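You operate a simulated robot arm through the tools that you are given. There is no shell and no other tool.

You are at the controls of a simulated two-armed robot. One attempt, no reset.

Task
Pick up the grey-capped jar with one hand, pass it to the other hand and put it on the wooden table. Set down upright: grey-capped jar.

Only the result counts: the job must be done as asked and must still hold three seconds after the hand-in. Knocking over, shifting, dropping, spilling or breaking anything else fails it.

Robot
Two 6-joint arms with three-finger grippers on one trunk, on a base that moves. Base frame: it is fixed to the floor where the robot stands at the start and does not move with it; the origin is under the middle of the robot, x ahead of it, y to its left, z up; the surface under the hand at the start is at about z = 0.87. Lengths are in m, angles in degrees, forces in N, time in s.
The left shoulder is at the start at [0.021, 0.17, 1.529], the right one opposite. With the tool pointing down near the work surface each hand reaches from about 0.32 to 0.58 m from the robot's upright axis, wherever it stands, measured 20 degrees to its own side. Places, roughly: wooden table [4.2, 1.2, 0.8]. Payload 2.2 kg a hand.
The tool frame of a hand sits at the grasp point between the pads (the TCP): z along the fingers, y along the line on which they close. The tips reach 0.025 m beyond it. The gripper opens to 0.104 m; its body begins 0.074 m behind the TCP.
Orientation is told as [roll, pitch, yaw] about the base's x, y, z axes, in that order, counted from this pose: with the fingers straight down and closing along the base's y, the tool's x points along the base's -x, its y along +y and its z along -z.

Tools
- The arms move only by the tool step_arm. It takes "left_deltas", "right_deltas" or both (then of equal length, played together; a hand with none holds still); each is a list of rows, each an object of numbers (a shift or turn left out is 0, a gripper value left out holds the last): "x", "y", "z": the shift along the tool's x, y, z in mm; "ax", "ay", "az": the turn, a rotation vector about the tool's x, y, z in degrees; "hand": the finger opening in mm, from 0 to 104. In form: [{"x": .., "y": .., "z": .., "ax": .., "ay": .., "az": .., "hand": ..}, ...]. A call has 1 to 20 rows; each row is the pose to reach, as a shift and turn from the pose commanded when the call began, along the tool's axes at that moment. A row lasts 0.2 s, in which the tool goes at most 0.05 m and 8.6 degrees; a call with a longer step from one row to the next is refused whole, and so is a gripper value outside its range. Where a pose cannot be reached the arm comes as near as it can. A force on the tool above 40 N (or 10 N above the force at the start of the call, whichever is more), or a blocked arm, ends the call early, and 0.2 s more pass. The fingers move at their own pace (about 0.072 m/s each) and stop on an object; they squeeze with about 41 N. The grip force told is the motor's: it shows also when the fingers shut on nothing. Time passes only in rows, and 0.2 s behind the last, so rows that repeat a pose let the fingers close. The reply holds the time, the measured pose of the TCP, the force on the tool along the base axes, the opening and the grip force, in the units named above and with some noise, with the torque about the TCP (base axes, N m) and any sound that the robot's microphone picked up, and new pictures: "show" is both (left out), scene, wrist or none (wrist: the cameras of the hands that moved).
- Cameras (640 x 400 px; columns grow to the right, rows downward): "scene" is now at [0.1549, 0.02, 1.4189]; the picture's right is [0.25, -0.97, 0.00], its down [-0.61, -0.16, -0.78] and it looks along [0.75, 0.20, -0.63] (base axes); focal length 252 px, centre (320, 200). "left" rides on the left gripper at [0.082, -0.003, -0.104] in its tool frame; the picture's right is [0.04, 1.00, 0.00], its down [-0.75, 0.03, -0.66] and it looks along [-0.66, 0.03, 0.75] (tool axes); focal length 256 px, centre (320, 200). "right" rides on the right gripper at [0.082, 0.003, -0.104] in its tool frame; the picture's right is [-0.04, 1.00, 0.00], its down [-0.75, -0.03, -0.66] and it looks along [-0.66, -0.03, 0.75] (tool axes); focal length 256 px, centre (320, 200). There is no depth. A picture from a camera that has moved, and an enlarged one, comes with that camera's place and axes in the base frame and with its lens.
- move_column(by): moves the trunk up (or, below 0, down) by that many m; the arms and the scene camera ride with it, the base frame stays. It gives what a move gives, with no picture.
- roll_base(legs): drives the robot by 1 to 6 legs, each [ahead, left, turn to the left] in m, m and degrees, along the robot's own axes; the way and the turn of a leg run together, so that a leg with both is an arc; at most 1.5 m and 180 degrees a leg. The arms and the cameras ride along, it lands a little off, and it stops where it bumps. It gives what a move gives, and a new picture of the scene camera.
- pan_tilt(pan, tilt): turns the head with the scene camera to pan (to the left, within 60 degrees either way) and tilt (down, from -29 to 69), counted from straight ahead of the robot (the tilt from the chest, where the trunk bows). It gives what a move gives, and a new picture of the scene camera.
- inspect(camera, box): a new picture of the part [left, top, right, bottom] of that camera's present view, enlarged. No time passes.
- finish_job(): hands the job in; it is judged then, once.

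Places have to be worked out from the pictures, the camera data and where the tool is seen. Open the grippers and draw the arms clear of the work before you hand the job in, unless the task says otherwise.

The tools are called by a JSON object that holds its "op" and its "data". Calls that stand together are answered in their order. step_arm: Moves the arms, as the interface text tells. Its arguments: {"type":"object","properties":{"left_deltas":{"type":"array"},"right_deltas":{"type":"array"},"show":{"type":"string","enum":["both","scene","wrist","none"]}},"required":[]} The other tools are called the same way: move_column (by) moves the trunk up or down; roll_base (legs) drives the base; pan_tilt (pan, tilt) turns the head that bears the scene camera; inspect (camera, box) takes an enlarged picture of a part of a camera's view; finish_job () hands the job in.

At the start:

```text
t: 0.0
left_ee_pos: [0.5335, 0.3322, 1.1649]
left_tcp_rot: [0.0, -0.2, 0.0]
left_contact_force: [0.1, -0.8, 0.2]
left_moment: [0.0, -0.01, 0.03]
left_opening: 0.1039
left_gripper_force: 0.1
right_ee_pos: [0.5791, -0.0801, 1.0929]
right_tcp_rot: [0.0, 0.0, 0.0]
right_contact_force: [0.2, 0.1, -0.1]
right_moment: [-0.02, 0.0, 0.01]
right_opening: 0.1042
right_gripper_force: 0.0
trunk travel left (down, up): [-0.721, 0.02]
robot x, y, heading: [0.0, -0.001, 0.1]
head pan, tilt (commanded): [14.6, 38.9]
```

scene: 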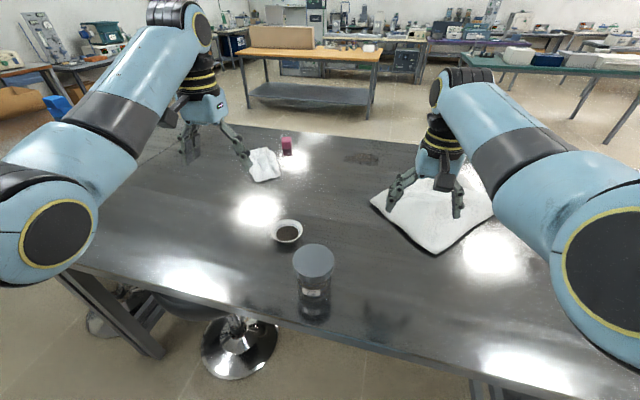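
right: 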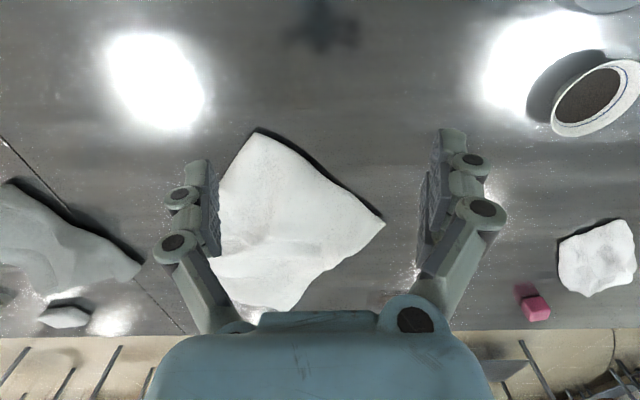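
left: 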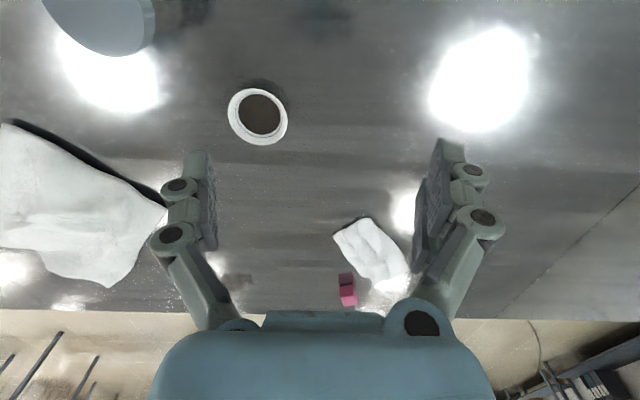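

I'll start with an enlarged look at the jar to judge its size and place.

{"op": "inspect", "data": {"camera": "scene", "box": [240, 200, 400, 340]}}

{"op": "inspect", "data": {"camera": "scene", "box": [180, 0, 500, 150]}}

{"op": "inspect", "data": {"camera": "left", "box": [0, 0, 320, 200]}}

```text
2.86 times, centred on (320, 270) of scene
camera zoom: at [0.1549, 0.02, 1.4189], right [0.25, -0.97, 0.0], down [-0.61, -0.16, -0.78], along [0.75, 0.2, -0.63], focal length 721 px, centre (320, 0)
```

zoom: 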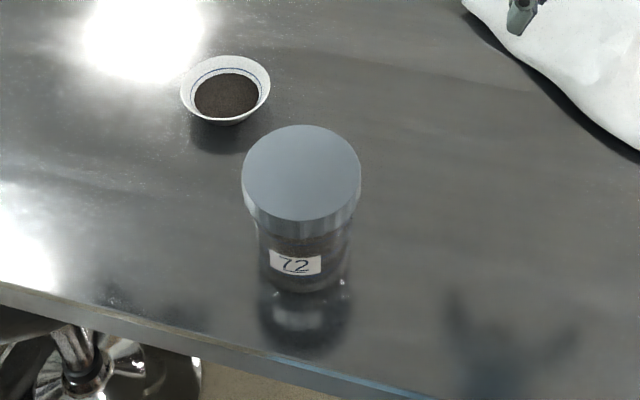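

```text
2.00 times, centred on (340, 75) of scene
camera zoom: at [0.1549, 0.02, 1.4189], right [0.25, -0.97, 0.0], down [-0.61, -0.16, -0.78], along [0.75, 0.2, -0.63], focal length 505 px, centre (280, 450)
```

zoom: 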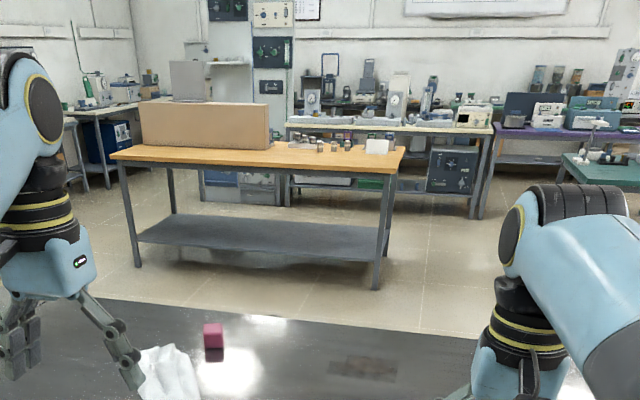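

```text
2.00 times, centred on (160, 100) of left
camera zoom: at [0.4515, 0.3286, 1.2698], right [-0.04, 1.0, 0.0], down [0.75, 0.03, 0.66], along [0.66, 0.03, -0.75], focal length 512 px, centre (640, 400)
```

zoom: 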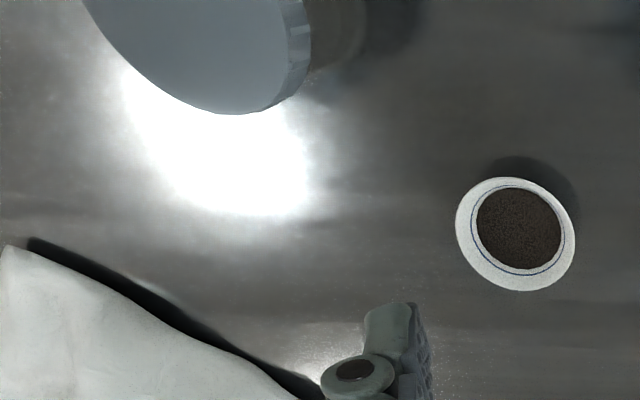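

The jar seems to stand at about (0.47, 0.12), top near z 0.98, cap about 0.088 m wide and body about 0.07 m. I'll look closely at the grippers' build, because the handover depends on how wide the fingers are.

{"op": "inspect", "data": {"camera": "right", "box": [140, 110, 520, 350]}}

{"op": "inspect", "data": {"camera": "scene", "box": [360, 60, 520, 260]}}

{"op": "inspect", "data": {"camera": "scene", "box": [140, 60, 300, 200]}}

{"op": "inspect", "data": {"camera": "scene", "box": [230, 20, 400, 130]}}

```text
1.67 times, centred on (330, 230) of right
camera zoom: at [0.497, -0.0759, 1.1985], right [0.04, 1.0, 0.0], down [0.75, -0.03, 0.66], along [0.66, -0.03, -0.75], focal length 427 px, centre (303, 150)
```

zoom: 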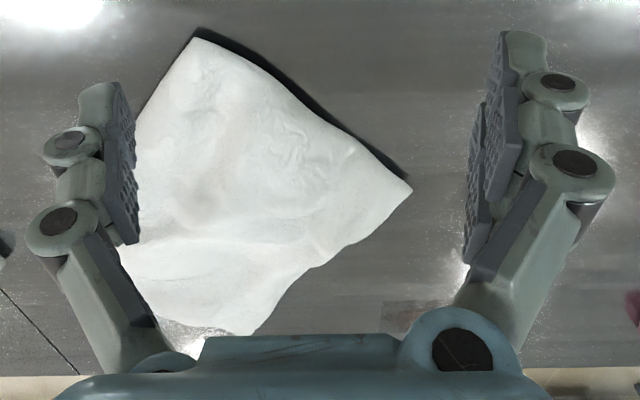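

```text
2.00 times, centred on (440, 160) of scene
camera zoom: at [0.1549, 0.02, 1.4189], right [0.25, -0.97, 0.0], down [-0.61, -0.16, -0.78], along [0.75, 0.2, -0.63], focal length 505 px, centre (80, 280)
```

zoom: 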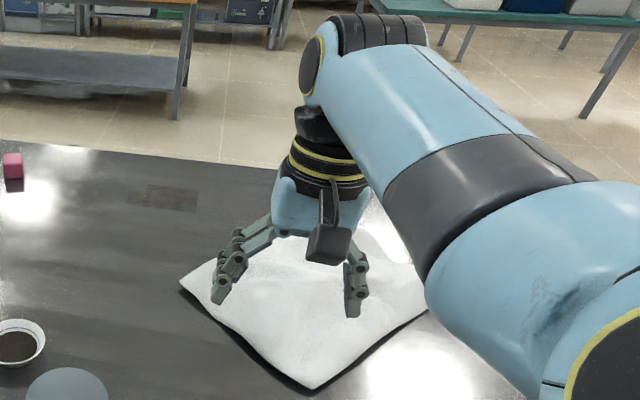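

```text
2.86 times, centred on (220, 130) of scene
camera zoom: at [0.1549, 0.02, 1.4189], right [0.25, -0.97, 0.0], down [-0.61, -0.16, -0.78], along [0.75, 0.2, -0.63], focal length 721 px, centre (606, 400)
```

zoom: 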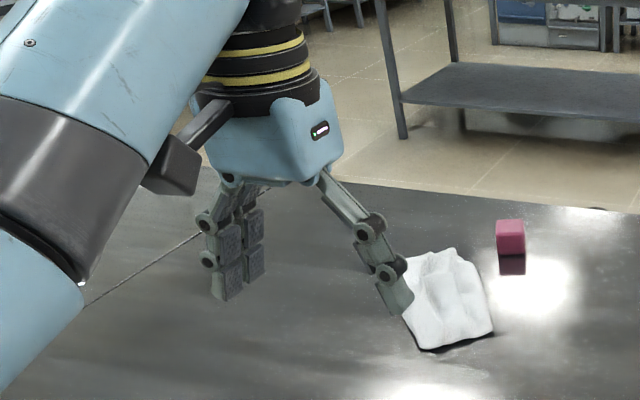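

```text
3.64 times, centred on (315, 75) of scene
camera zoom: at [0.1549, 0.02, 1.4189], right [0.25, -0.97, 0.0], down [-0.61, -0.16, -0.78], along [0.75, 0.2, -0.63], focal length 918 px, centre (338, 654)
```

zoom: 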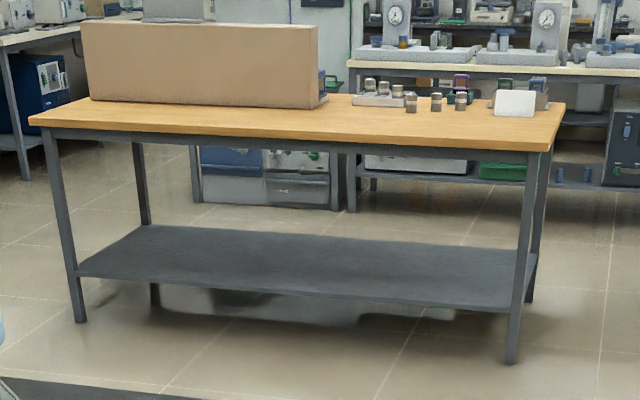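

The single finger sits on the tool's -y side and the pair on +y. I'll bring the left hand toward the jar at its current height to locate it with the wrist camera, and shift the right hand clear to the right.

{"op": "step_arm", "data": {"left_deltas": [{"x": 16, "y": -35}, {"x": 33, "y": -70}, {"x": 50, "y": -105}, {"x": 66, "y": -140}, {"x": 83, "y": -175}, {"x": 100, "y": -205}, {"x": 100, "y": -205}], "right_deltas": [{"y": -30, "z": -10}, {"y": -60, "z": -20}, {"y": -90, "z": -30}, {"y": -120, "z": -40}, {"y": -150, "z": -50}, {"y": -160, "z": -50}, {"y": -160, "z": -50}], "show": "both"}}

```text
t: 1.4
left_ee_pos: [0.4845, 0.2193, 1.1606]
left_tcp_rot: [10.4, -5.7, 3.6]
left_contact_force: [-0.4, -0.2, -0.4]
left_moment: [0.01, 0.02, -0.02]
left_opening: 0.104
left_gripper_force: 0.1
left hand out of reach, approached as far as the arm can: row 1, 2, 3, 4, 5, 6, 7
right_ee_pos: [0.5806, -0.2384, 1.1438]
right_tcp_rot: [0.1, 0.0, 0.1]
right_contact_force: [0.1, 0.4, 0.0]
right_moment: [-0.02, 0.03, 0.0]
right_opening: 0.1038
right_gripper_force: 0.0
trunk travel left (down, up): [-0.721, 0.02]
robot x, y, heading: [-0.0003, -0.0, 0.1]
head pan, tilt (commanded): [14.6, 38.9]
stopped in row 7 (left hand): the arm was blocked; the commanded pose is now the measured one
camera scene: at [0.1549, 0.0206, 1.4189], right [0.25, -0.97, 0.0], down [-0.61, -0.16, -0.78], along [0.75, 0.2, -0.63], focal length 252 px, centre (320, 200)
camera right: at [0.4979, -0.2355, 1.2484], right [0.04, 1.0, 0.0], down [0.75, -0.03, 0.66], along [0.66, -0.03, -0.75], focal length 256 px, centre (320, 200)
camera left: at [0.3924, 0.191, 1.2531], right [-0.12, 0.98, 0.18], down [0.69, -0.05, 0.72], along [0.71, 0.21, -0.67], focal length 256 px, centre (320, 200)
```

scene: 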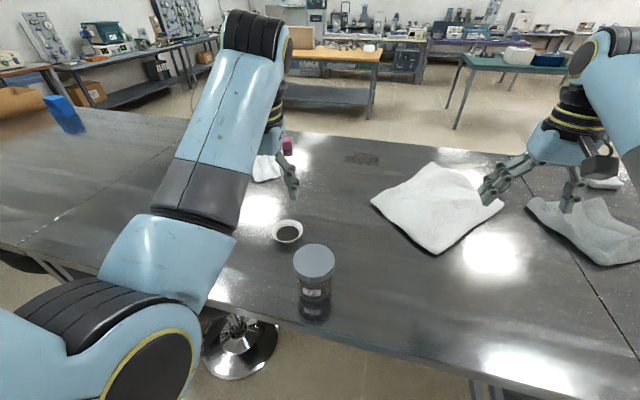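
right: 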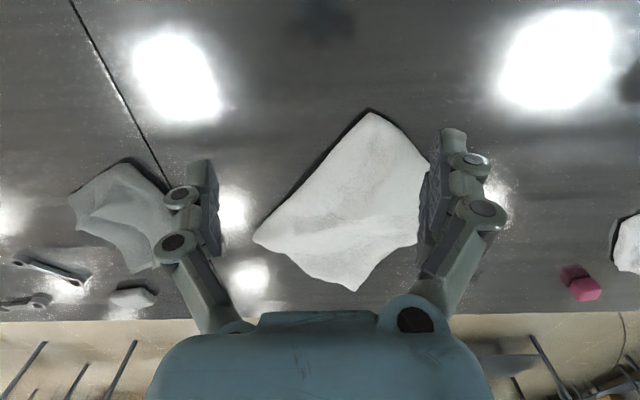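
left: 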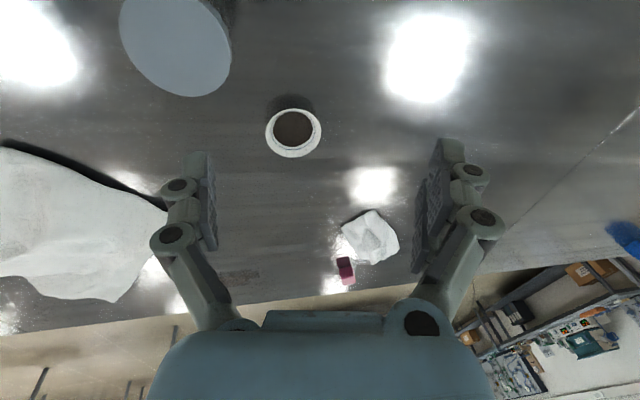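

The left arm can't hold the downward pose that close in at this height. The jar is well within reach lower down, so I'll straighten the tool again while lowering and see what it reaches.

{"op": "step_arm", "data": {"left_deltas": [{"z": 15, "x": -1, "y": -6, "ax": 1.7, "ay": 1.0, "az": 0.6}, {"z": 30, "x": -2, "y": -12, "ax": 3.4, "ay": 1.9, "az": 1.2}, {"z": 45, "x": -3, "y": -18, "ax": 5.2, "ay": 2.9, "az": 1.8}, {"z": 60, "x": -4, "y": -24, "ax": 6.9, "ay": 3.8, "az": 2.4}, {"z": 75, "x": -5, "y": -31, "ax": 8.7, "ay": 4.8, "az": 3.0}, {"z": 88, "x": -5, "y": -37, "ax": 10.4, "ay": 5.7, "az": 3.6}, {"z": 88, "x": -5, "y": -37, "ax": 10.4, "ay": 5.7, "az": 3.6}], "show": "both"}}

```text
t: 3.0
left_ee_pos: [0.498, 0.1981, 1.0662]
left_tcp_rot: [0.1, 0.5, 0.5]
left_contact_force: [0.5, -0.1, 0.8]
left_moment: [0.02, 0.01, 0.0]
left_opening: 0.1039
left_gripper_force: 0.2
right_ee_pos: [0.5794, -0.2388, 1.1428]
right_tcp_rot: [0.1, 0.0, 0.1]
right_contact_force: [0.4, 0.1, 0.7]
right_moment: [-0.01, -0.01, -0.02]
right_opening: 0.1039
right_gripper_force: 0.1
trunk travel left (down, up): [-0.721, 0.02]
robot x, y, heading: [0.0001, -0.001, 0.1]
head pan, tilt (commanded): [14.6, 38.9]
camera scene: at [0.1547, 0.0199, 1.4189], right [0.25, -0.97, 0.0], down [-0.61, -0.16, -0.78], along [0.75, 0.2, -0.63], focal length 252 px, centre (320, 200)
camera left: at [0.4163, 0.1927, 1.1709], right [-0.05, 1.0, 0.0], down [0.76, 0.03, 0.65], along [0.65, 0.03, -0.76], focal length 256 px, centre (320, 200)
```

scene: 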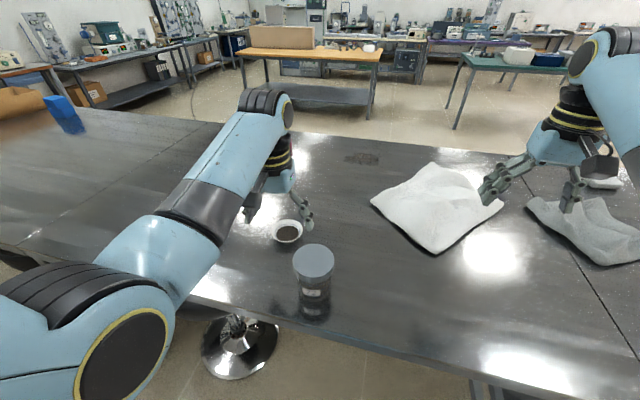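
left: 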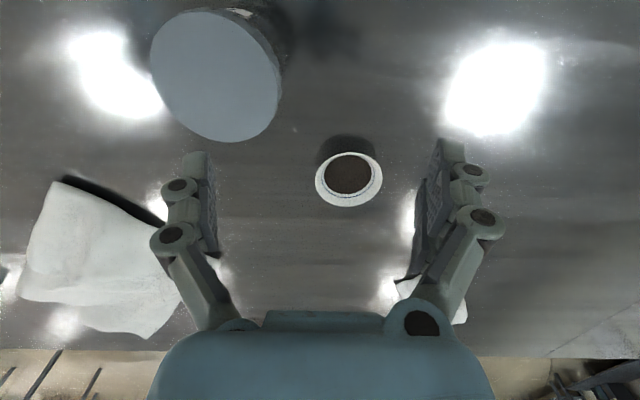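

The jar's cap centre now triangulates to about (0.475, 0.121, 0.974), cap 0.088 m wide. Before picking it up, I'll test in free space whether the right hand can turn to a level, camera-up side grasp, starting with a roll about its tool axis.

{"op": "step_arm", "data": {"right_deltas": [{"az": 8.5}, {"az": 17}, {"az": 25.5}, {"az": 34}, {"az": 42.5}, {"az": 51}, {"az": 59.5}, {"az": 68}, {"az": 76.5}, {"az": 85}, {"az": 93.5}, {"az": 102}, {"az": 110.5}, {"az": 119}, {"az": 127.5}, {"az": 136}, {"az": 144.5}, {"az": 153}, {"az": 161.5}, {"az": 170}], "show": "scene"}}

```text
t: 7.2
left_ee_pos: [0.4989, 0.197, 1.0672]
left_tcp_rot: [0.1, 0.4, 0.4]
left_contact_force: [-1.0, -0.2, 0.6]
left_moment: [0.03, 0.01, 0.0]
left_opening: 0.104
left_gripper_force: 0.1
right_ee_pos: [0.5797, -0.2393, 1.1442]
right_tcp_rot: [0.1, 0.0, -170.0]
right_contact_force: [0.3, 0.2, 0.1]
right_moment: [-0.02, 0.03, -0.01]
right_opening: 0.1042
right_gripper_force: 0.1
trunk travel left (down, up): [-0.721, 0.02]
robot x, y, heading: [-0.0018, 0.0018, -0.1]
head pan, tilt (commanded): [14.6, 38.9]
camera scene: at [0.1549, 0.02, 1.4189], right [0.25, -0.97, 0.0], down [-0.61, -0.16, -0.78], along [0.75, 0.2, -0.63], focal length 252 px, centre (320, 200)
```

scene: 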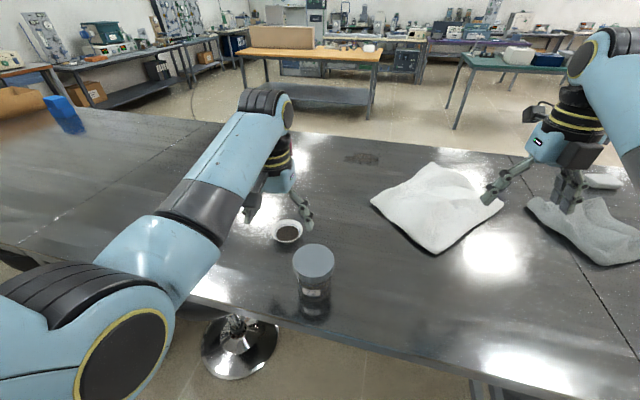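

The roll works and the camera side now faces away from the robot. Next I'll tilt the right tool up toward level, TCP in place, to test the side-grasp pose.

{"op": "step_arm", "data": {"right_deltas": [{"ay": 8}, {"ay": 16}, {"ay": 24}, {"ay": 32}, {"ay": 40}, {"ay": 48}, {"ay": 56}, {"ay": 64}, {"ay": 72}, {"ay": 80}, {"ay": 80}], "show": "both"}}

```text
t: 9.6
left_ee_pos: [0.498, 0.1969, 1.0659]
left_tcp_rot: [0.2, 0.4, 0.4]
left_contact_force: [0.3, -0.4, -0.3]
left_moment: [0.02, -0.02, 0.03]
left_opening: 0.1037
left_gripper_force: 0.1
right_ee_pos: [0.5788, -0.2401, 1.1444]
right_tcp_rot: [0.3, 80.1, -169.7]
right_contact_force: [-0.2, -0.6, 0.3]
right_moment: [0.01, 0.01, 0.03]
right_opening: 0.1038
right_gripper_force: 0.2
trunk travel left (down, up): [-0.721, 0.02]
robot x, y, heading: [0.0018, -0.001, 0.1]
head pan, tilt (commanded): [14.6, 38.9]
camera scene: at [0.1548, 0.0201, 1.4189], right [0.25, -0.97, 0.0], down [-0.61, -0.16, -0.78], along [0.75, 0.2, -0.63], focal length 252 px, centre (320, 200)
camera right: at [0.4926, -0.2579, 1.243], right [0.17, -0.99, -0.04], down [-0.77, -0.11, -0.63], along [0.62, 0.13, -0.78], focal length 256 px, centre (320, 200)
```

scene: 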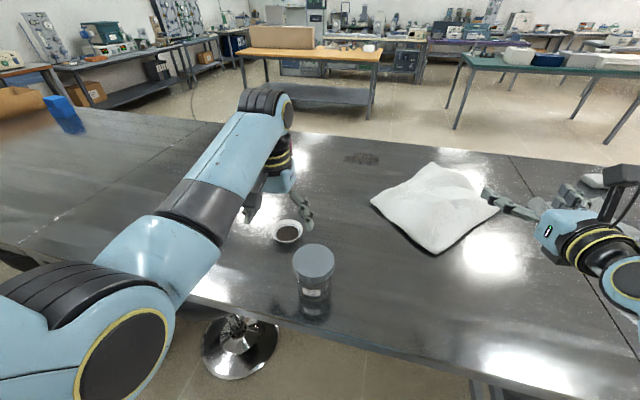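
right: 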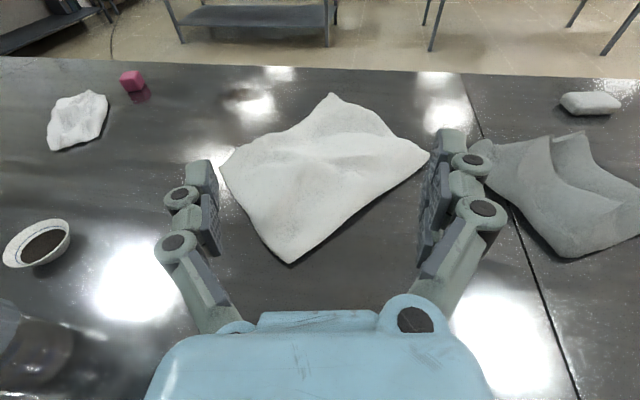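

The level right-hand pose is reachable. I'll now test whether the right hand can get to the handover zone near (0.48, -0.06, 1.06) while the left hand and jar are out of its way.

{"op": "step_arm", "data": {"right_deltas": [{"x": -12, "y": -24, "z": -6}, {"x": -24, "y": -48, "z": -12}, {"x": -35, "y": -73, "z": -19}, {"x": -47, "y": -97, "z": -25}, {"x": -59, "y": -121, "z": -32}, {"x": -71, "y": -146, "z": -38}, {"x": -83, "y": -170, "z": -44}, {"x": -94, "y": -194, "z": -51}, {"x": -94, "y": -194, "z": -51}], "show": "both"}}

```text
t: 11.3
left_ee_pos: [0.4977, 0.197, 1.0671]
left_tcp_rot: [0.0, 0.3, 0.4]
left_contact_force: [0.2, -0.3, 0.8]
left_moment: [0.01, -0.01, -0.01]
left_opening: 0.1041
left_gripper_force: 0.1
right_ee_pos: [0.4926, -0.1383, 1.0529]
right_tcp_rot: [41.0, 75.7, -127.9]
right_contact_force: [0.7, 0.0, 0.3]
right_moment: [-0.02, 0.0, 0.0]
right_opening: 0.1041
right_gripper_force: 0.0
trunk travel left (down, up): [-0.721, 0.02]
robot x, y, heading: [-0.0021, -0.0015, 0.1]
head pan, tilt (commanded): [14.6, 38.9]
stopped in row 8 (right hand): the arm was blocked; the commanded pose is now the measured one
camera scene: at [0.1546, 0.0199, 1.4189], right [0.25, -0.97, 0.0], down [-0.61, -0.16, -0.78], along [0.75, 0.2, -0.63], focal length 252 px, centre (320, 200)
camera right: at [0.4048, -0.1425, 1.1529], right [0.2, -0.97, 0.12], down [-0.75, -0.23, -0.61], along [0.63, 0.03, -0.78], focal length 256 px, centre (320, 200)
```

scene: 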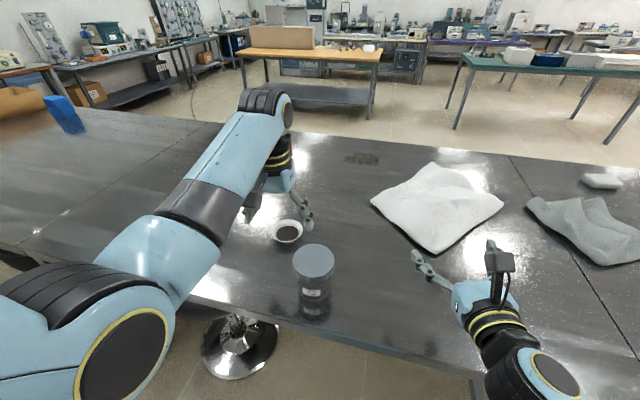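
right: 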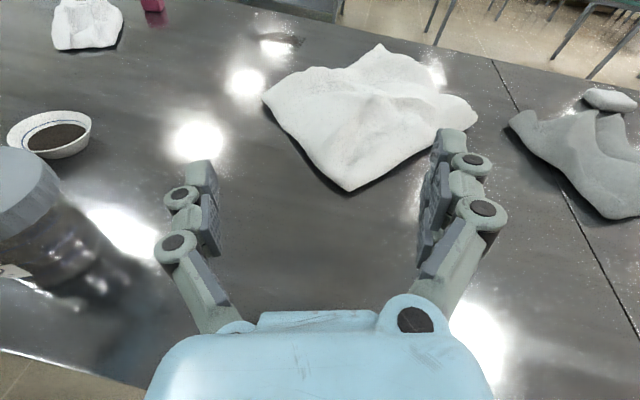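

The right arm jams when its wrist comes too near the torso. A handover a bit farther out, with the right hand pointing more to the left, should suit it better. The right camera sees the jar from the side, so I'll take a closer look.

{"op": "inspect", "data": {"camera": "right", "box": [0, 90, 200, 390]}}

{"op": "inspect", "data": {"camera": "scene", "box": [260, 225, 370, 335]}}

```text
1.33 times, centred on (100, 240) of right
camera zoom: at [0.4048, -0.1425, 1.1529], right [0.2, -0.97, 0.12], down [-0.75, -0.23, -0.61], along [0.63, 0.03, -0.78], focal length 341 px, centre (613, 147)
```

zoom: 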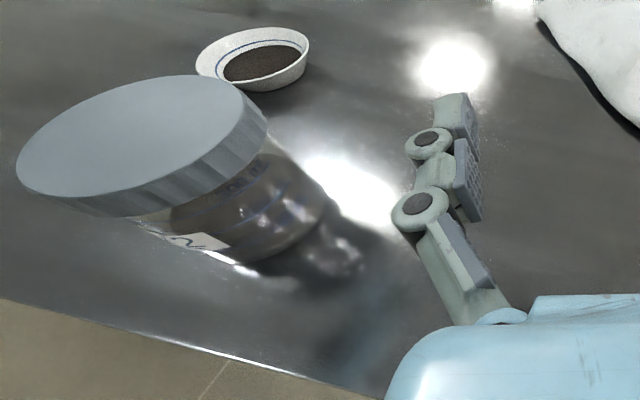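

```text
3.64 times, centred on (315, 280) of scene
camera zoom: at [0.1546, 0.0199, 1.4189], right [0.25, -0.97, 0.0], down [-0.61, -0.16, -0.78], along [0.75, 0.2, -0.63], focal length 918 px, centre (338, -91)
```

zoom: 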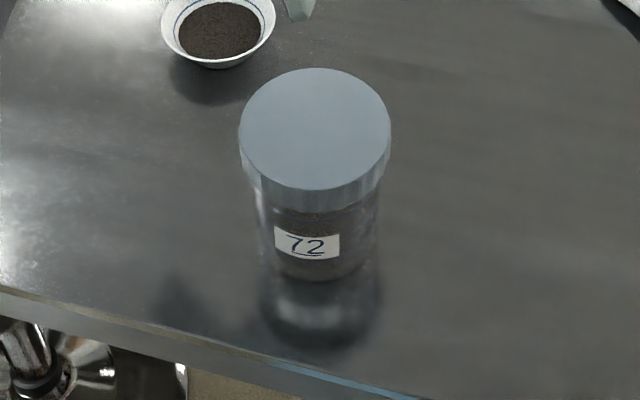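

I judge the jar at about (0.475, 0.121), 0.104 m tall with a cap about 0.02 m thick. I'll aim the right hand 45° left, tilted 15° down, toward (0.55, -0.08, 1.05), to check that this handover pose is reachable.

{"op": "step_arm", "data": {"right_deltas": [{"x": 3, "y": -7.5, "z": 11, "ax": 5.7, "ay": -0.2, "az": 0.25}, {"x": 6, "y": -15, "z": 22, "ax": 11.4, "ay": -0.4, "az": 0.5}, {"x": 8.6, "y": -22.5, "z": 33, "ax": 17.05, "ay": -0.7, "az": 0.75}, {"x": 11.5, "y": -30, "z": 44, "ax": 22.7, "ay": -0.9, "az": 1.0}, {"x": 14, "y": -37.5, "z": 55, "ax": 28.4, "ay": -1.1, "az": 1.25}, {"x": 17, "y": -45, "z": 66, "ax": 34.1, "ay": -1.3, "az": 1.5}, {"x": 17, "y": -45, "z": 66, "ax": 34.1, "ay": -1.3, "az": 1.5}], "show": "both"}}

```text
t: 12.9
left_ee_pos: [0.4984, 0.198, 1.0666]
left_tcp_rot: [0.1, 0.3, 0.3]
left_contact_force: [-0.2, 0.2, -0.6]
left_moment: [0.03, 0.02, -0.01]
left_opening: 0.1042
left_gripper_force: 0.0
right_ee_pos: [0.5505, -0.0792, 1.0515]
right_tcp_rot: [-0.2, 75.2, -135.1]
right_contact_force: [-0.4, 0.3, -0.2]
right_moment: [-0.01, 0.01, -0.02]
right_opening: 0.1038
right_gripper_force: 0.1
trunk travel left (down, up): [-0.721, 0.02]
robot x, y, heading: [0.0012, 0.0052, -0.2]
head pan, tilt (commanded): [14.6, 38.9]
camera scene: at [0.154, 0.0201, 1.419], right [0.25, -0.97, 0.0], down [-0.61, -0.16, -0.78], along [0.75, 0.2, -0.63], focal length 252 px, centre (320, 200)
camera right: at [0.4959, -0.1366, 1.1579], right [0.7, -0.71, -0.04], down [-0.61, -0.56, -0.56], along [0.38, 0.42, -0.83], focal length 256 px, centre (320, 200)
```

scene: 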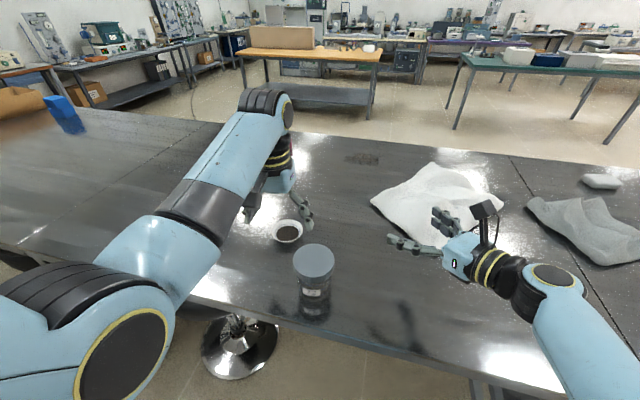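
right: 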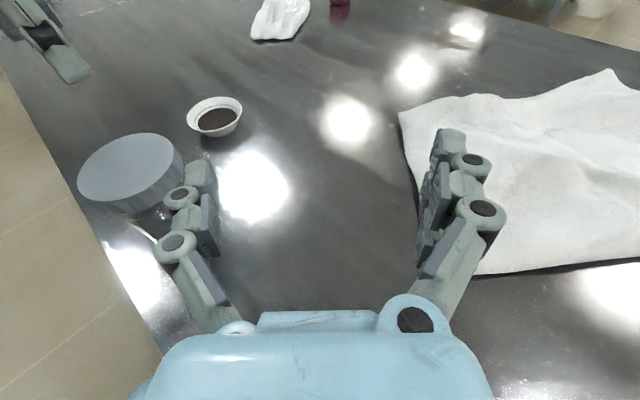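

Both arms reach what I need: the right hand holds the 45°, 15°-down pose exactly. I'll back the right hand off along its own axis and bring the left hand over the jar, still above the cap.

{"op": "step_arm", "data": {"left_deltas": [{"x": 4, "y": -13}, {"x": 8, "y": -26}, {"x": 12, "y": -39}, {"x": 16, "y": -52}, {"x": 20, "y": -65}, {"x": 23, "y": -77}, {"x": 23, "y": -77}], "right_deltas": [{"z": -12}, {"z": -24}, {"z": -36}, {"z": -48}, {"z": -60}, {"z": -70}, {"z": -70}], "show": "both"}}

```text
t: 14.7
left_ee_pos: [0.4917, 0.1865, 1.0703]
left_tcp_rot: [6.0, -1.3, 2.6]
left_contact_force: [0.2, 0.6, 0.1]
left_moment: [0.01, 0.02, -0.01]
left_opening: 0.1038
left_gripper_force: 0.0
right_ee_pos: [0.5026, -0.1267, 1.0682]
right_tcp_rot: [-0.3, 75.2, -135.3]
right_contact_force: [0.8, -0.7, -0.7]
right_moment: [0.0, -0.02, 0.02]
right_opening: 0.1039
right_gripper_force: 0.0
trunk travel left (down, up): [-0.721, 0.02]
robot x, y, heading: [0.0009, -0.0027, 0.1]
head pan, tilt (commanded): [14.6, 38.9]
stopped in row 7 (left hand): the arm was blocked; the commanded pose is now the measured one
camera scene: at [0.1546, 0.02, 1.4189], right [0.25, -0.97, 0.0], down [-0.61, -0.16, -0.78], along [0.75, 0.2, -0.63], focal length 252 px, centre (320, 200)
camera right: at [0.4485, -0.1847, 1.175], right [0.7, -0.71, -0.04], down [-0.61, -0.56, -0.56], along [0.38, 0.42, -0.83], focal length 256 px, centre (320, 200)
camera left: at [0.4069, 0.1681, 1.1712], right [-0.09, 0.99, 0.1], down [0.74, 0.0, 0.67], along [0.67, 0.14, -0.73], focal length 256 px, centre (320, 200)
```

scene: 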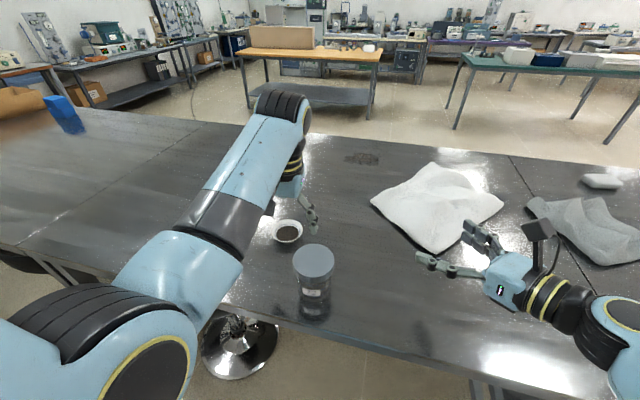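
right: 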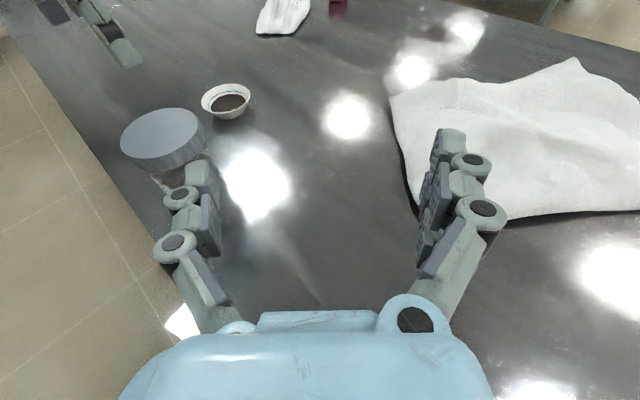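
left: 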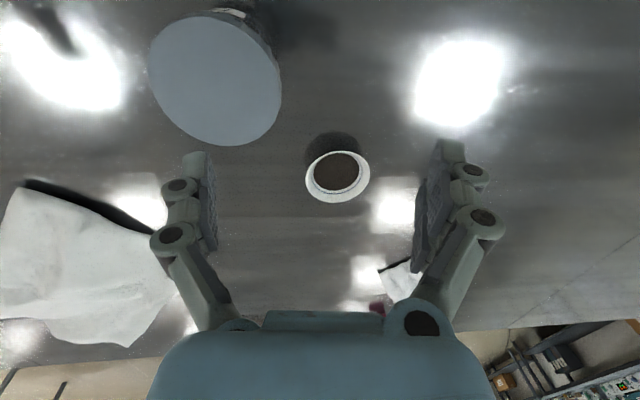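

The left arm can't come that close to its own shoulder at this height; it needs the jar farther out. Nothing is behind or beside the hands, so I'll back the base up by 7 cm to put the jar at about 0.545 m in front of the robot.

{"op": "roll_base", "data": {"legs": [[-0.07, 0, 0]]}}

```text
t: 15.8
left_ee_pos: [0.4205, 0.1869, 1.0701]
left_tcp_rot: [5.9, -1.4, 2.7]
left_contact_force: [0.1, -0.5, 0.2]
left_moment: [-0.04, -0.02, 0.0]
left_opening: 0.104
left_gripper_force: 0.0
right_ee_pos: [0.4316, -0.1262, 1.0692]
right_tcp_rot: [0.0, 75.2, -135.0]
right_contact_force: [-0.9, 0.4, 1.0]
right_moment: [-0.01, 0.01, -0.03]
right_opening: 0.1042
right_gripper_force: 0.0
trunk travel left (down, up): [-0.721, 0.02]
robot x, y, heading: [-0.0698, -0.0018, -0.0]
head pan, tilt (commanded): [14.6, 38.9]
camera scene: at [0.0828, 0.0201, 1.4191], right [0.25, -0.97, 0.0], down [-0.61, -0.16, -0.78], along [0.75, 0.2, -0.63], focal length 252 px, centre (320, 200)
```

scene: 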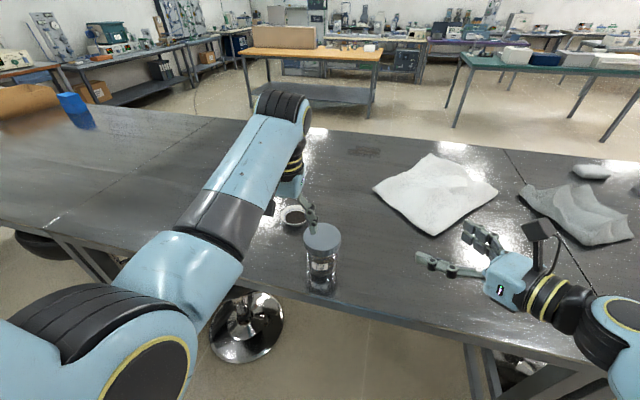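

Now I'll bring the left hand directly over the jar at about (0.475, 0.121, 1.05), straightening the tool.

{"op": "step_arm", "data": {"left_deltas": [{"x": -8.5, "y": -11.8, "z": 2.4, "ax": 1, "ay": 0.2, "az": 0.45}, {"x": -17, "y": -23.6, "z": 4.8, "ax": 2, "ay": 0.5, "az": 0.9}, {"x": -25.5, "y": -35.4, "z": 7.2, "ax": 3, "ay": 0.7, "az": 1.35}, {"x": -34, "y": -47, "z": 9.7, "ax": 3.9, "ay": 0.9, "az": 1.8}, {"x": -42.5, "y": -59, "z": 12, "ax": 4.9, "ay": 1.2, "az": 2.25}, {"x": -51, "y": -70.7, "z": 14.5, "ax": 5.9, "ay": 1.4, "az": 2.7}, {"x": -51, "y": -70.7, "z": 14.5, "ax": 5.9, "ay": 1.4, "az": 2.7}], "show": "both"}}

```text
t: 17.4
left_ee_pos: [0.4753, 0.119, 1.0503]
left_tcp_rot: [0.0, 0.2, 0.0]
left_contact_force: [-0.5, 0.5, -0.4]
left_moment: [-0.01, -0.03, -0.03]
left_opening: 0.1041
left_gripper_force: 0.0
right_ee_pos: [0.4331, -0.1262, 1.0692]
right_tcp_rot: [-0.2, 75.2, -135.2]
right_contact_force: [0.5, 0.5, 0.0]
right_moment: [0.02, -0.02, -0.02]
right_opening: 0.1037
right_gripper_force: 0.0
trunk travel left (down, up): [-0.721, 0.02]
robot x, y, heading: [-0.0693, -0.0028, 0.0]
head pan, tilt (commanded): [14.6, 38.9]
camera scene: at [0.0844, 0.0202, 1.4189], right [0.25, -0.97, 0.0], down [-0.61, -0.16, -0.78], along [0.75, 0.2, -0.63], focal length 252 px, centre (320, 200)
camera left: at [0.3928, 0.1154, 1.1537], right [-0.04, 1.0, 0.0], down [0.76, 0.03, 0.65], along [0.65, 0.03, -0.76], focal length 256 px, centre (320, 200)
```

scene: 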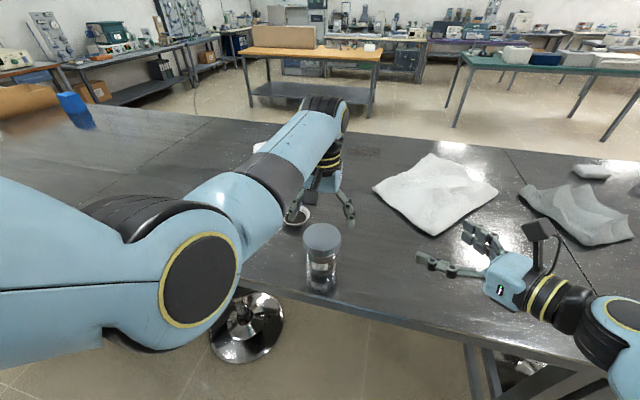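
left: 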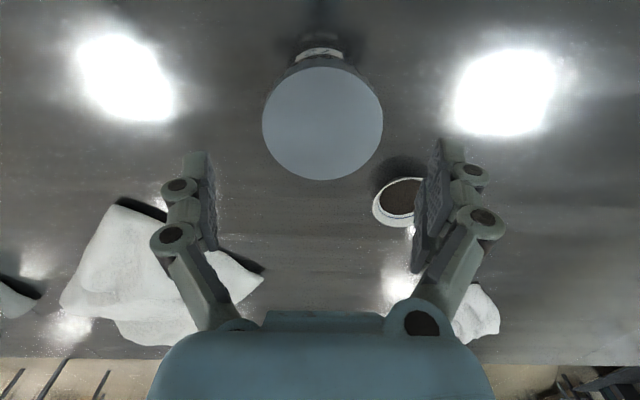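

The cap centre reads about (0.472, 0.121), so I'll shift 3 mm and 2 mm to centre on it and descend to TCP z 0.970 with the fingers open.

{"op": "step_arm", "data": {"left_deltas": [{"x": 3, "y": 2, "z": 0}, {"x": 3, "y": 2, "z": 15}, {"x": 3, "y": 2, "z": 30}, {"x": 3, "y": 2, "z": 42}, {"x": 3, "y": 2, "z": 52}, {"x": 3, "y": 2, "z": 62}, {"x": 3, "y": 2, "z": 72}, {"x": 3, "y": 2, "z": 80}, {"x": 3, "y": 2, "z": 80}], "show": "both"}}

```text
t: 19.4
left_ee_pos: [0.4722, 0.1218, 0.9696]
left_tcp_rot: [0.1, 0.2, 0.1]
left_contact_force: [0.0, -0.1, -0.7]
left_moment: [0.02, -0.05, -0.02]
left_opening: 0.1038
left_gripper_force: 0.0
right_ee_pos: [0.4326, -0.1254, 1.068]
right_tcp_rot: [-0.4, 75.2, -135.3]
right_contact_force: [0.6, 0.1, 0.1]
right_moment: [0.04, 0.01, -0.02]
right_opening: 0.1041
right_gripper_force: 0.0
trunk travel left (down, up): [-0.721, 0.02]
robot x, y, heading: [-0.0744, -0.0004, 0.2]
head pan, tilt (commanded): [14.6, 38.9]
camera scene: at [0.0848, 0.02, 1.4189], right [0.25, -0.97, 0.0], down [-0.61, -0.16, -0.78], along [0.75, 0.2, -0.63], focal length 252 px, centre (320, 200)
camera left: at [0.3903, 0.1178, 1.0732], right [-0.04, 1.0, 0.0], down [0.76, 0.03, 0.65], along [0.65, 0.03, -0.76], focal length 256 px, centre (320, 200)
```

scene: 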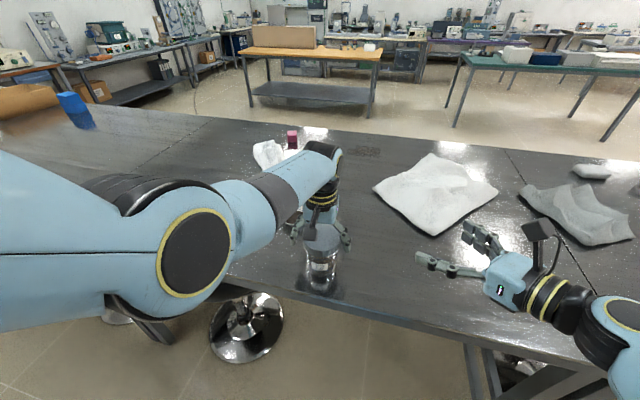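
left: 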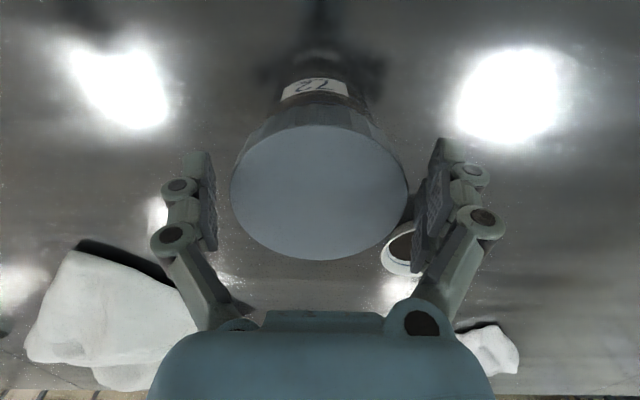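

The cap is centred between the fingers (about (0.470, 0.121), top at 0.973). I'll close the left hand on the cap.

{"op": "step_arm", "data": {"left_deltas": [{"hand": 60}, {"hand": 60}, {"hand": 60}, {"hand": 60}], "show": "wrist"}}

```text
t: 20.4
left_ee_pos: [0.4731, 0.1216, 0.9695]
left_tcp_rot: [0.1, 0.3, 0.0]
left_contact_force: [0.5, 0.4, 1.5]
left_moment: [0.0, -0.05, -0.06]
left_opening: 0.089
left_gripper_force: 41.0
right_ee_pos: [0.4337, -0.126, 1.069]
right_tcp_rot: [-0.2, 75.2, -135.2]
right_contact_force: [-0.1, -0.1, -0.6]
right_moment: [0.01, 0.01, 0.02]
right_opening: 0.1041
right_gripper_force: 0.1
trunk travel left (down, up): [-0.721, 0.02]
robot x, y, heading: [-0.0706, -0.0012, 0.1]
head pan, tilt (commanded): [14.6, 38.9]
camera left: at [0.3902, 0.1178, 1.0732], right [-0.04, 1.0, 0.0], down [0.76, 0.03, 0.65], along [0.65, 0.03, -0.76], focal length 256 px, centre (320, 200)
```

left: 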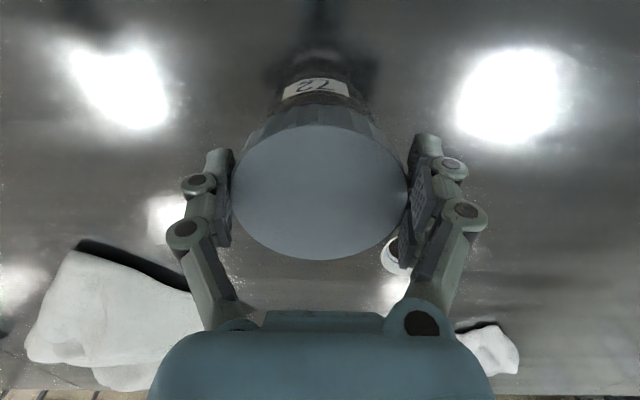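

The left hand grips the cap at 0.089 m opening with 41 N. I'll lift just 12 mm to check that the jar comes up with its lid.

{"op": "step_arm", "data": {"left_deltas": [{"z": -4}, {"z": -8}, {"z": -12}, {"z": -12}], "show": "both"}}

{"op": "inspect", "data": {"camera": "scene", "box": [260, 180, 390, 310]}}

```text
t: 21.4
left_ee_pos: [0.4729, 0.1238, 0.9807]
left_tcp_rot: [0.1, 0.3, -0.1]
left_contact_force: [0.6, 0.1, -1.5]
left_moment: [0.03, -0.01, 0.01]
left_opening: 0.0899
left_gripper_force: 41.0
right_ee_pos: [0.4332, -0.1259, 1.0687]
right_tcp_rot: [-0.3, 75.2, -135.3]
right_contact_force: [0.5, -0.3, -0.4]
right_moment: [0.01, 0.02, -0.03]
right_opening: 0.1039
right_gripper_force: 0.1
trunk travel left (down, up): [-0.721, 0.02]
robot x, y, heading: [-0.0712, -0.0008, 0.1]
head pan, tilt (commanded): [14.6, 38.9]
camera scene: at [0.085, 0.0201, 1.4189], right [0.25, -0.97, 0.0], down [-0.61, -0.16, -0.78], along [0.75, 0.2, -0.63], focal length 252 px, centre (320, 200)
camera left: at [0.3904, 0.1183, 1.0853], right [-0.04, 1.0, 0.0], down [0.76, 0.03, 0.65], along [0.65, 0.03, -0.76], focal length 256 px, centre (320, 200)
```

scene: 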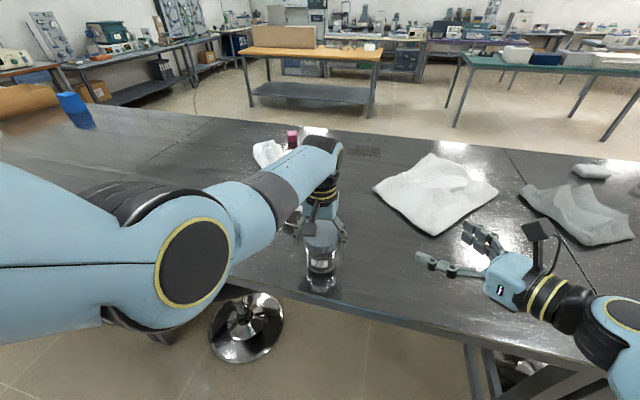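
left: 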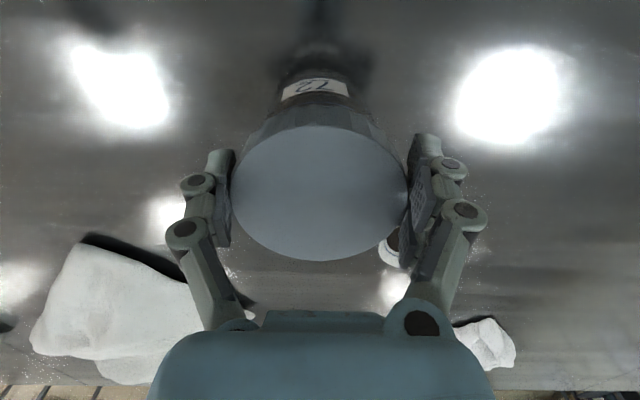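

```text
3.08 times, centred on (325, 245) of scene
camera zoom: at [0.085, 0.0201, 1.4189], right [0.25, -0.97, 0.0], down [-0.61, -0.16, -0.78], along [0.75, 0.2, -0.63], focal length 776 px, centre (305, 62)
```

zoom: 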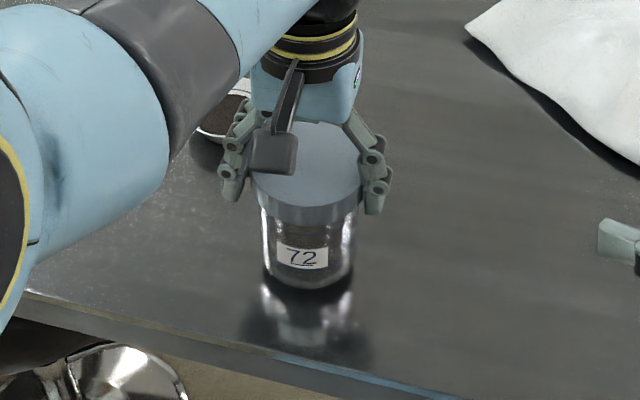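

The jar came up whole with its lid. I'll lift it to TCP z 1.05 and carry it to about (0.50, -0.02), while the right hand goes to a pre-grasp behind it at jar-body height.

{"op": "step_arm", "data": {"left_deltas": [{"z": -10}, {"z": -25}, {"z": -40}, {"z": -55}, {"z": -70}, {"x": -3, "y": -14, "z": -70}, {"x": -6, "y": -28, "z": -70}, {"x": -9, "y": -42, "z": -70}, {"x": -12, "y": -56, "z": -70}, {"x": -15, "y": -70, "z": -70}, {"x": -18, "y": -84, "z": -70}, {"x": -21, "y": -98, "z": -70}, {"x": -24, "y": -112, "z": -70}, {"x": -27, "y": -126, "z": -70}, {"x": -27, "y": -136, "z": -70}, {"x": -27, "y": -143, "z": -70}, {"x": -27, "y": -143, "z": -70}], "right_deltas": [{"x": -10, "y": -3.5, "z": 4}, {"x": -20, "y": -7, "z": 8}, {"x": -30, "y": -10.5, "z": 12}, {"x": -40, "y": -14, "z": 16}, {"x": -50, "y": -17.5, "z": 20}, {"x": -60, "y": -21, "z": 25}, {"x": -70, "y": -25, "z": 30}, {"x": -78, "y": -27.6, "z": 33.5}, {"x": -78, "y": -27.6, "z": 33.5}, {"x": -78, "y": -27.6, "z": 33.5}, {"x": -78, "y": -27.6, "z": 33.5}, {"x": -78, "y": -27.6, "z": 33.5}, {"x": -78, "y": -27.6, "z": 33.5}, {"x": -78, "y": -27.6, "z": 33.5}, {"x": -78, "y": -27.6, "z": 33.5}, {"x": -78, "y": -27.6, "z": 33.5}, {"x": -78, "y": -27.6, "z": 33.5}], "show": "both"}}

```text
t: 25.1
left_ee_pos: [0.5121, 0.0222, 1.0463]
left_tcp_rot: [1.9, -0.1, 2.8]
left_contact_force: [0.1, 0.4, -1.3]
left_moment: [-0.02, 0.03, 0.02]
left_opening: 0.089
left_gripper_force: 41.5
right_ee_pos: [0.4213, -0.0963, 0.9851]
right_tcp_rot: [-0.2, 75.1, -135.1]
right_contact_force: [0.8, 0.4, 0.0]
right_moment: [0.0, -0.02, -0.01]
right_opening: 0.1036
right_gripper_force: 0.0
trunk travel left (down, up): [-0.721, 0.02]
robot x, y, heading: [-0.0719, -0.0011, -0.0]
head pan, tilt (commanded): [14.6, 38.9]
stopped in row 17 (left hand): the arm was blocked; the commanded pose is now the measured one
camera scene: at [0.0852, 0.0203, 1.4188], right [0.25, -0.97, 0.0], down [-0.61, -0.16, -0.78], along [0.75, 0.2, -0.63], focal length 252 px, centre (320, 200)
camera right: at [0.3684, -0.1555, 1.0907], right [0.7, -0.71, -0.04], down [-0.61, -0.56, -0.56], along [0.38, 0.42, -0.83], focal length 256 px, centre (320, 200)
camera left: at [0.4289, 0.0107, 1.1508], right [-0.09, 1.0, 0.03], down [0.75, 0.05, 0.66], along [0.65, 0.08, -0.75], focal length 256 px, centre (320, 200)
```

scene: 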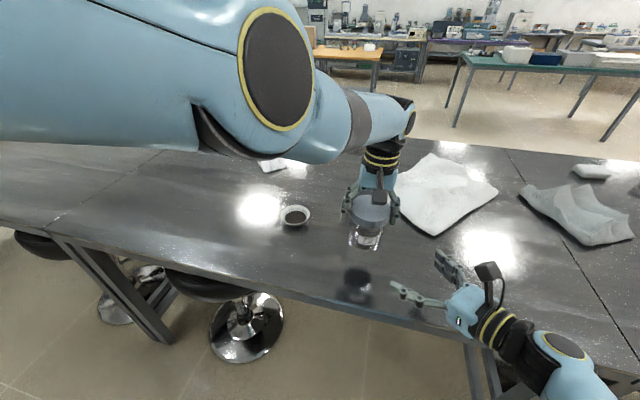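
right: 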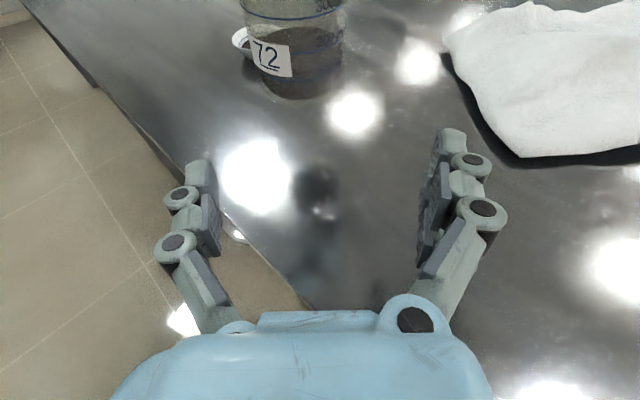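
left: 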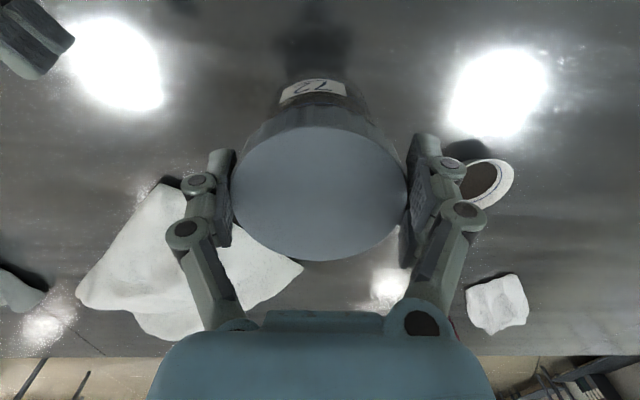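

The left arm reached its sideways limit at y≈0.02 with about 2° of tilt. I'll bring it back slightly to y≈0.04 and set the jar exactly upright again.

{"op": "step_arm", "data": {"left_deltas": [{"x": 0.3, "y": 6, "z": -1, "ax": 0.6, "ay": 0, "az": 0.9}, {"x": 0.6, "y": 12, "z": -2, "ax": 1.3, "ay": 0.1, "az": 1.9}, {"x": 1, "y": 18, "z": -3.4, "ax": 1.9, "ay": 0.1, "az": 2.8}, {"x": 1, "y": 18, "z": -3.4, "ax": 1.9, "ay": 0.1, "az": 2.8}], "show": "both"}}

{"op": "inspect", "data": {"camera": "right", "box": [200, 0, 400, 130]}}

{"op": "inspect", "data": {"camera": "scene", "box": [310, 140, 440, 270]}}

```text
t: 26.1
left_ee_pos: [0.5135, 0.0419, 1.0546]
left_tcp_rot: [0.1, -0.1, 0.0]
left_contact_force: [0.2, 0.0, -2.2]
left_moment: [-0.02, 0.01, -0.01]
left_opening: 0.089
left_gripper_force: 41.3
right_ee_pos: [0.422, -0.098, 0.9835]
right_tcp_rot: [-0.4, 75.2, -135.3]
right_contact_force: [0.2, 0.8, -0.2]
right_moment: [0.01, 0.01, -0.02]
right_opening: 0.1038
right_gripper_force: 0.1
trunk travel left (down, up): [-0.721, 0.02]
robot x, y, heading: [-0.0683, -0.001, 0.4]
head pan, tilt (commanded): [14.6, 38.9]
camera scene: at [0.0852, 0.0199, 1.4188], right [0.25, -0.97, 0.0], down [-0.61, -0.16, -0.78], along [0.75, 0.2, -0.63], focal length 252 px, centre (320, 200)
camera left: at [0.4284, 0.0373, 1.1566], right [-0.04, 1.0, 0.0], down [0.75, 0.03, 0.66], along [0.66, 0.03, -0.75], focal length 256 px, centre (320, 200)
```

scene: 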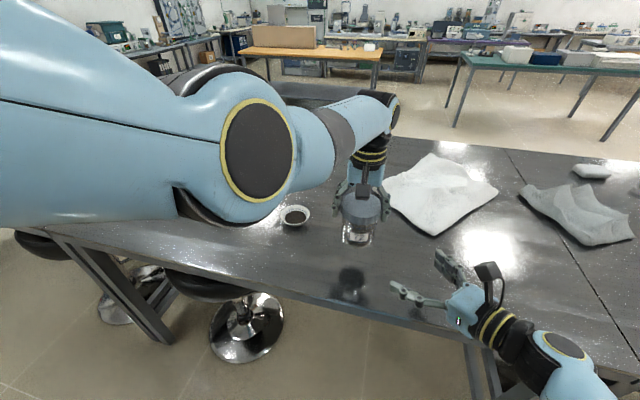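
left: 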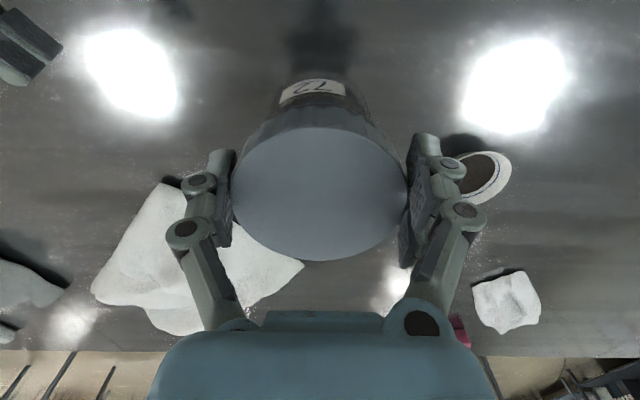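

```text
3.08 times, centred on (300, 65) of right
camera zoom: at [0.3685, -0.1557, 1.0907], right [0.7, -0.71, -0.04], down [-0.61, -0.56, -0.56], along [0.38, 0.42, -0.83], focal length 788 px, centre (382, 615)
```

zoom: 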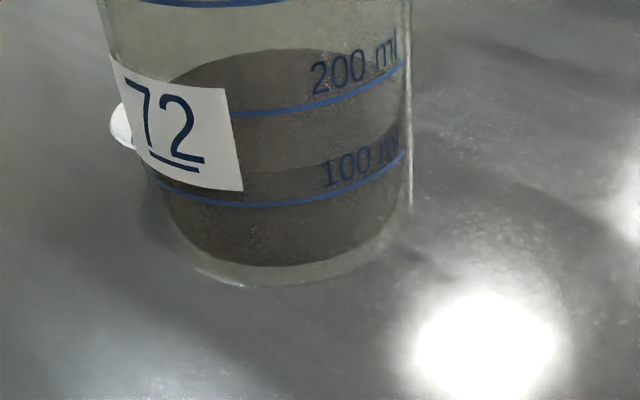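

```text
3.08 times, centred on (375, 205) of scene
camera zoom: at [0.0852, 0.0199, 1.4188], right [0.25, -0.97, 0.0], down [-0.61, -0.16, -0.78], along [0.75, 0.2, -0.63], focal length 776 px, centre (151, 185)
```

zoom: 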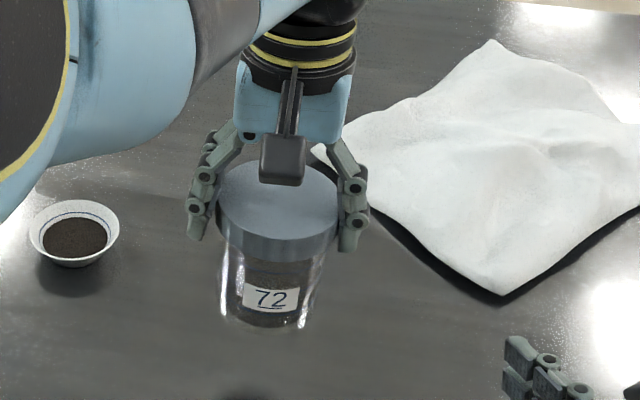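

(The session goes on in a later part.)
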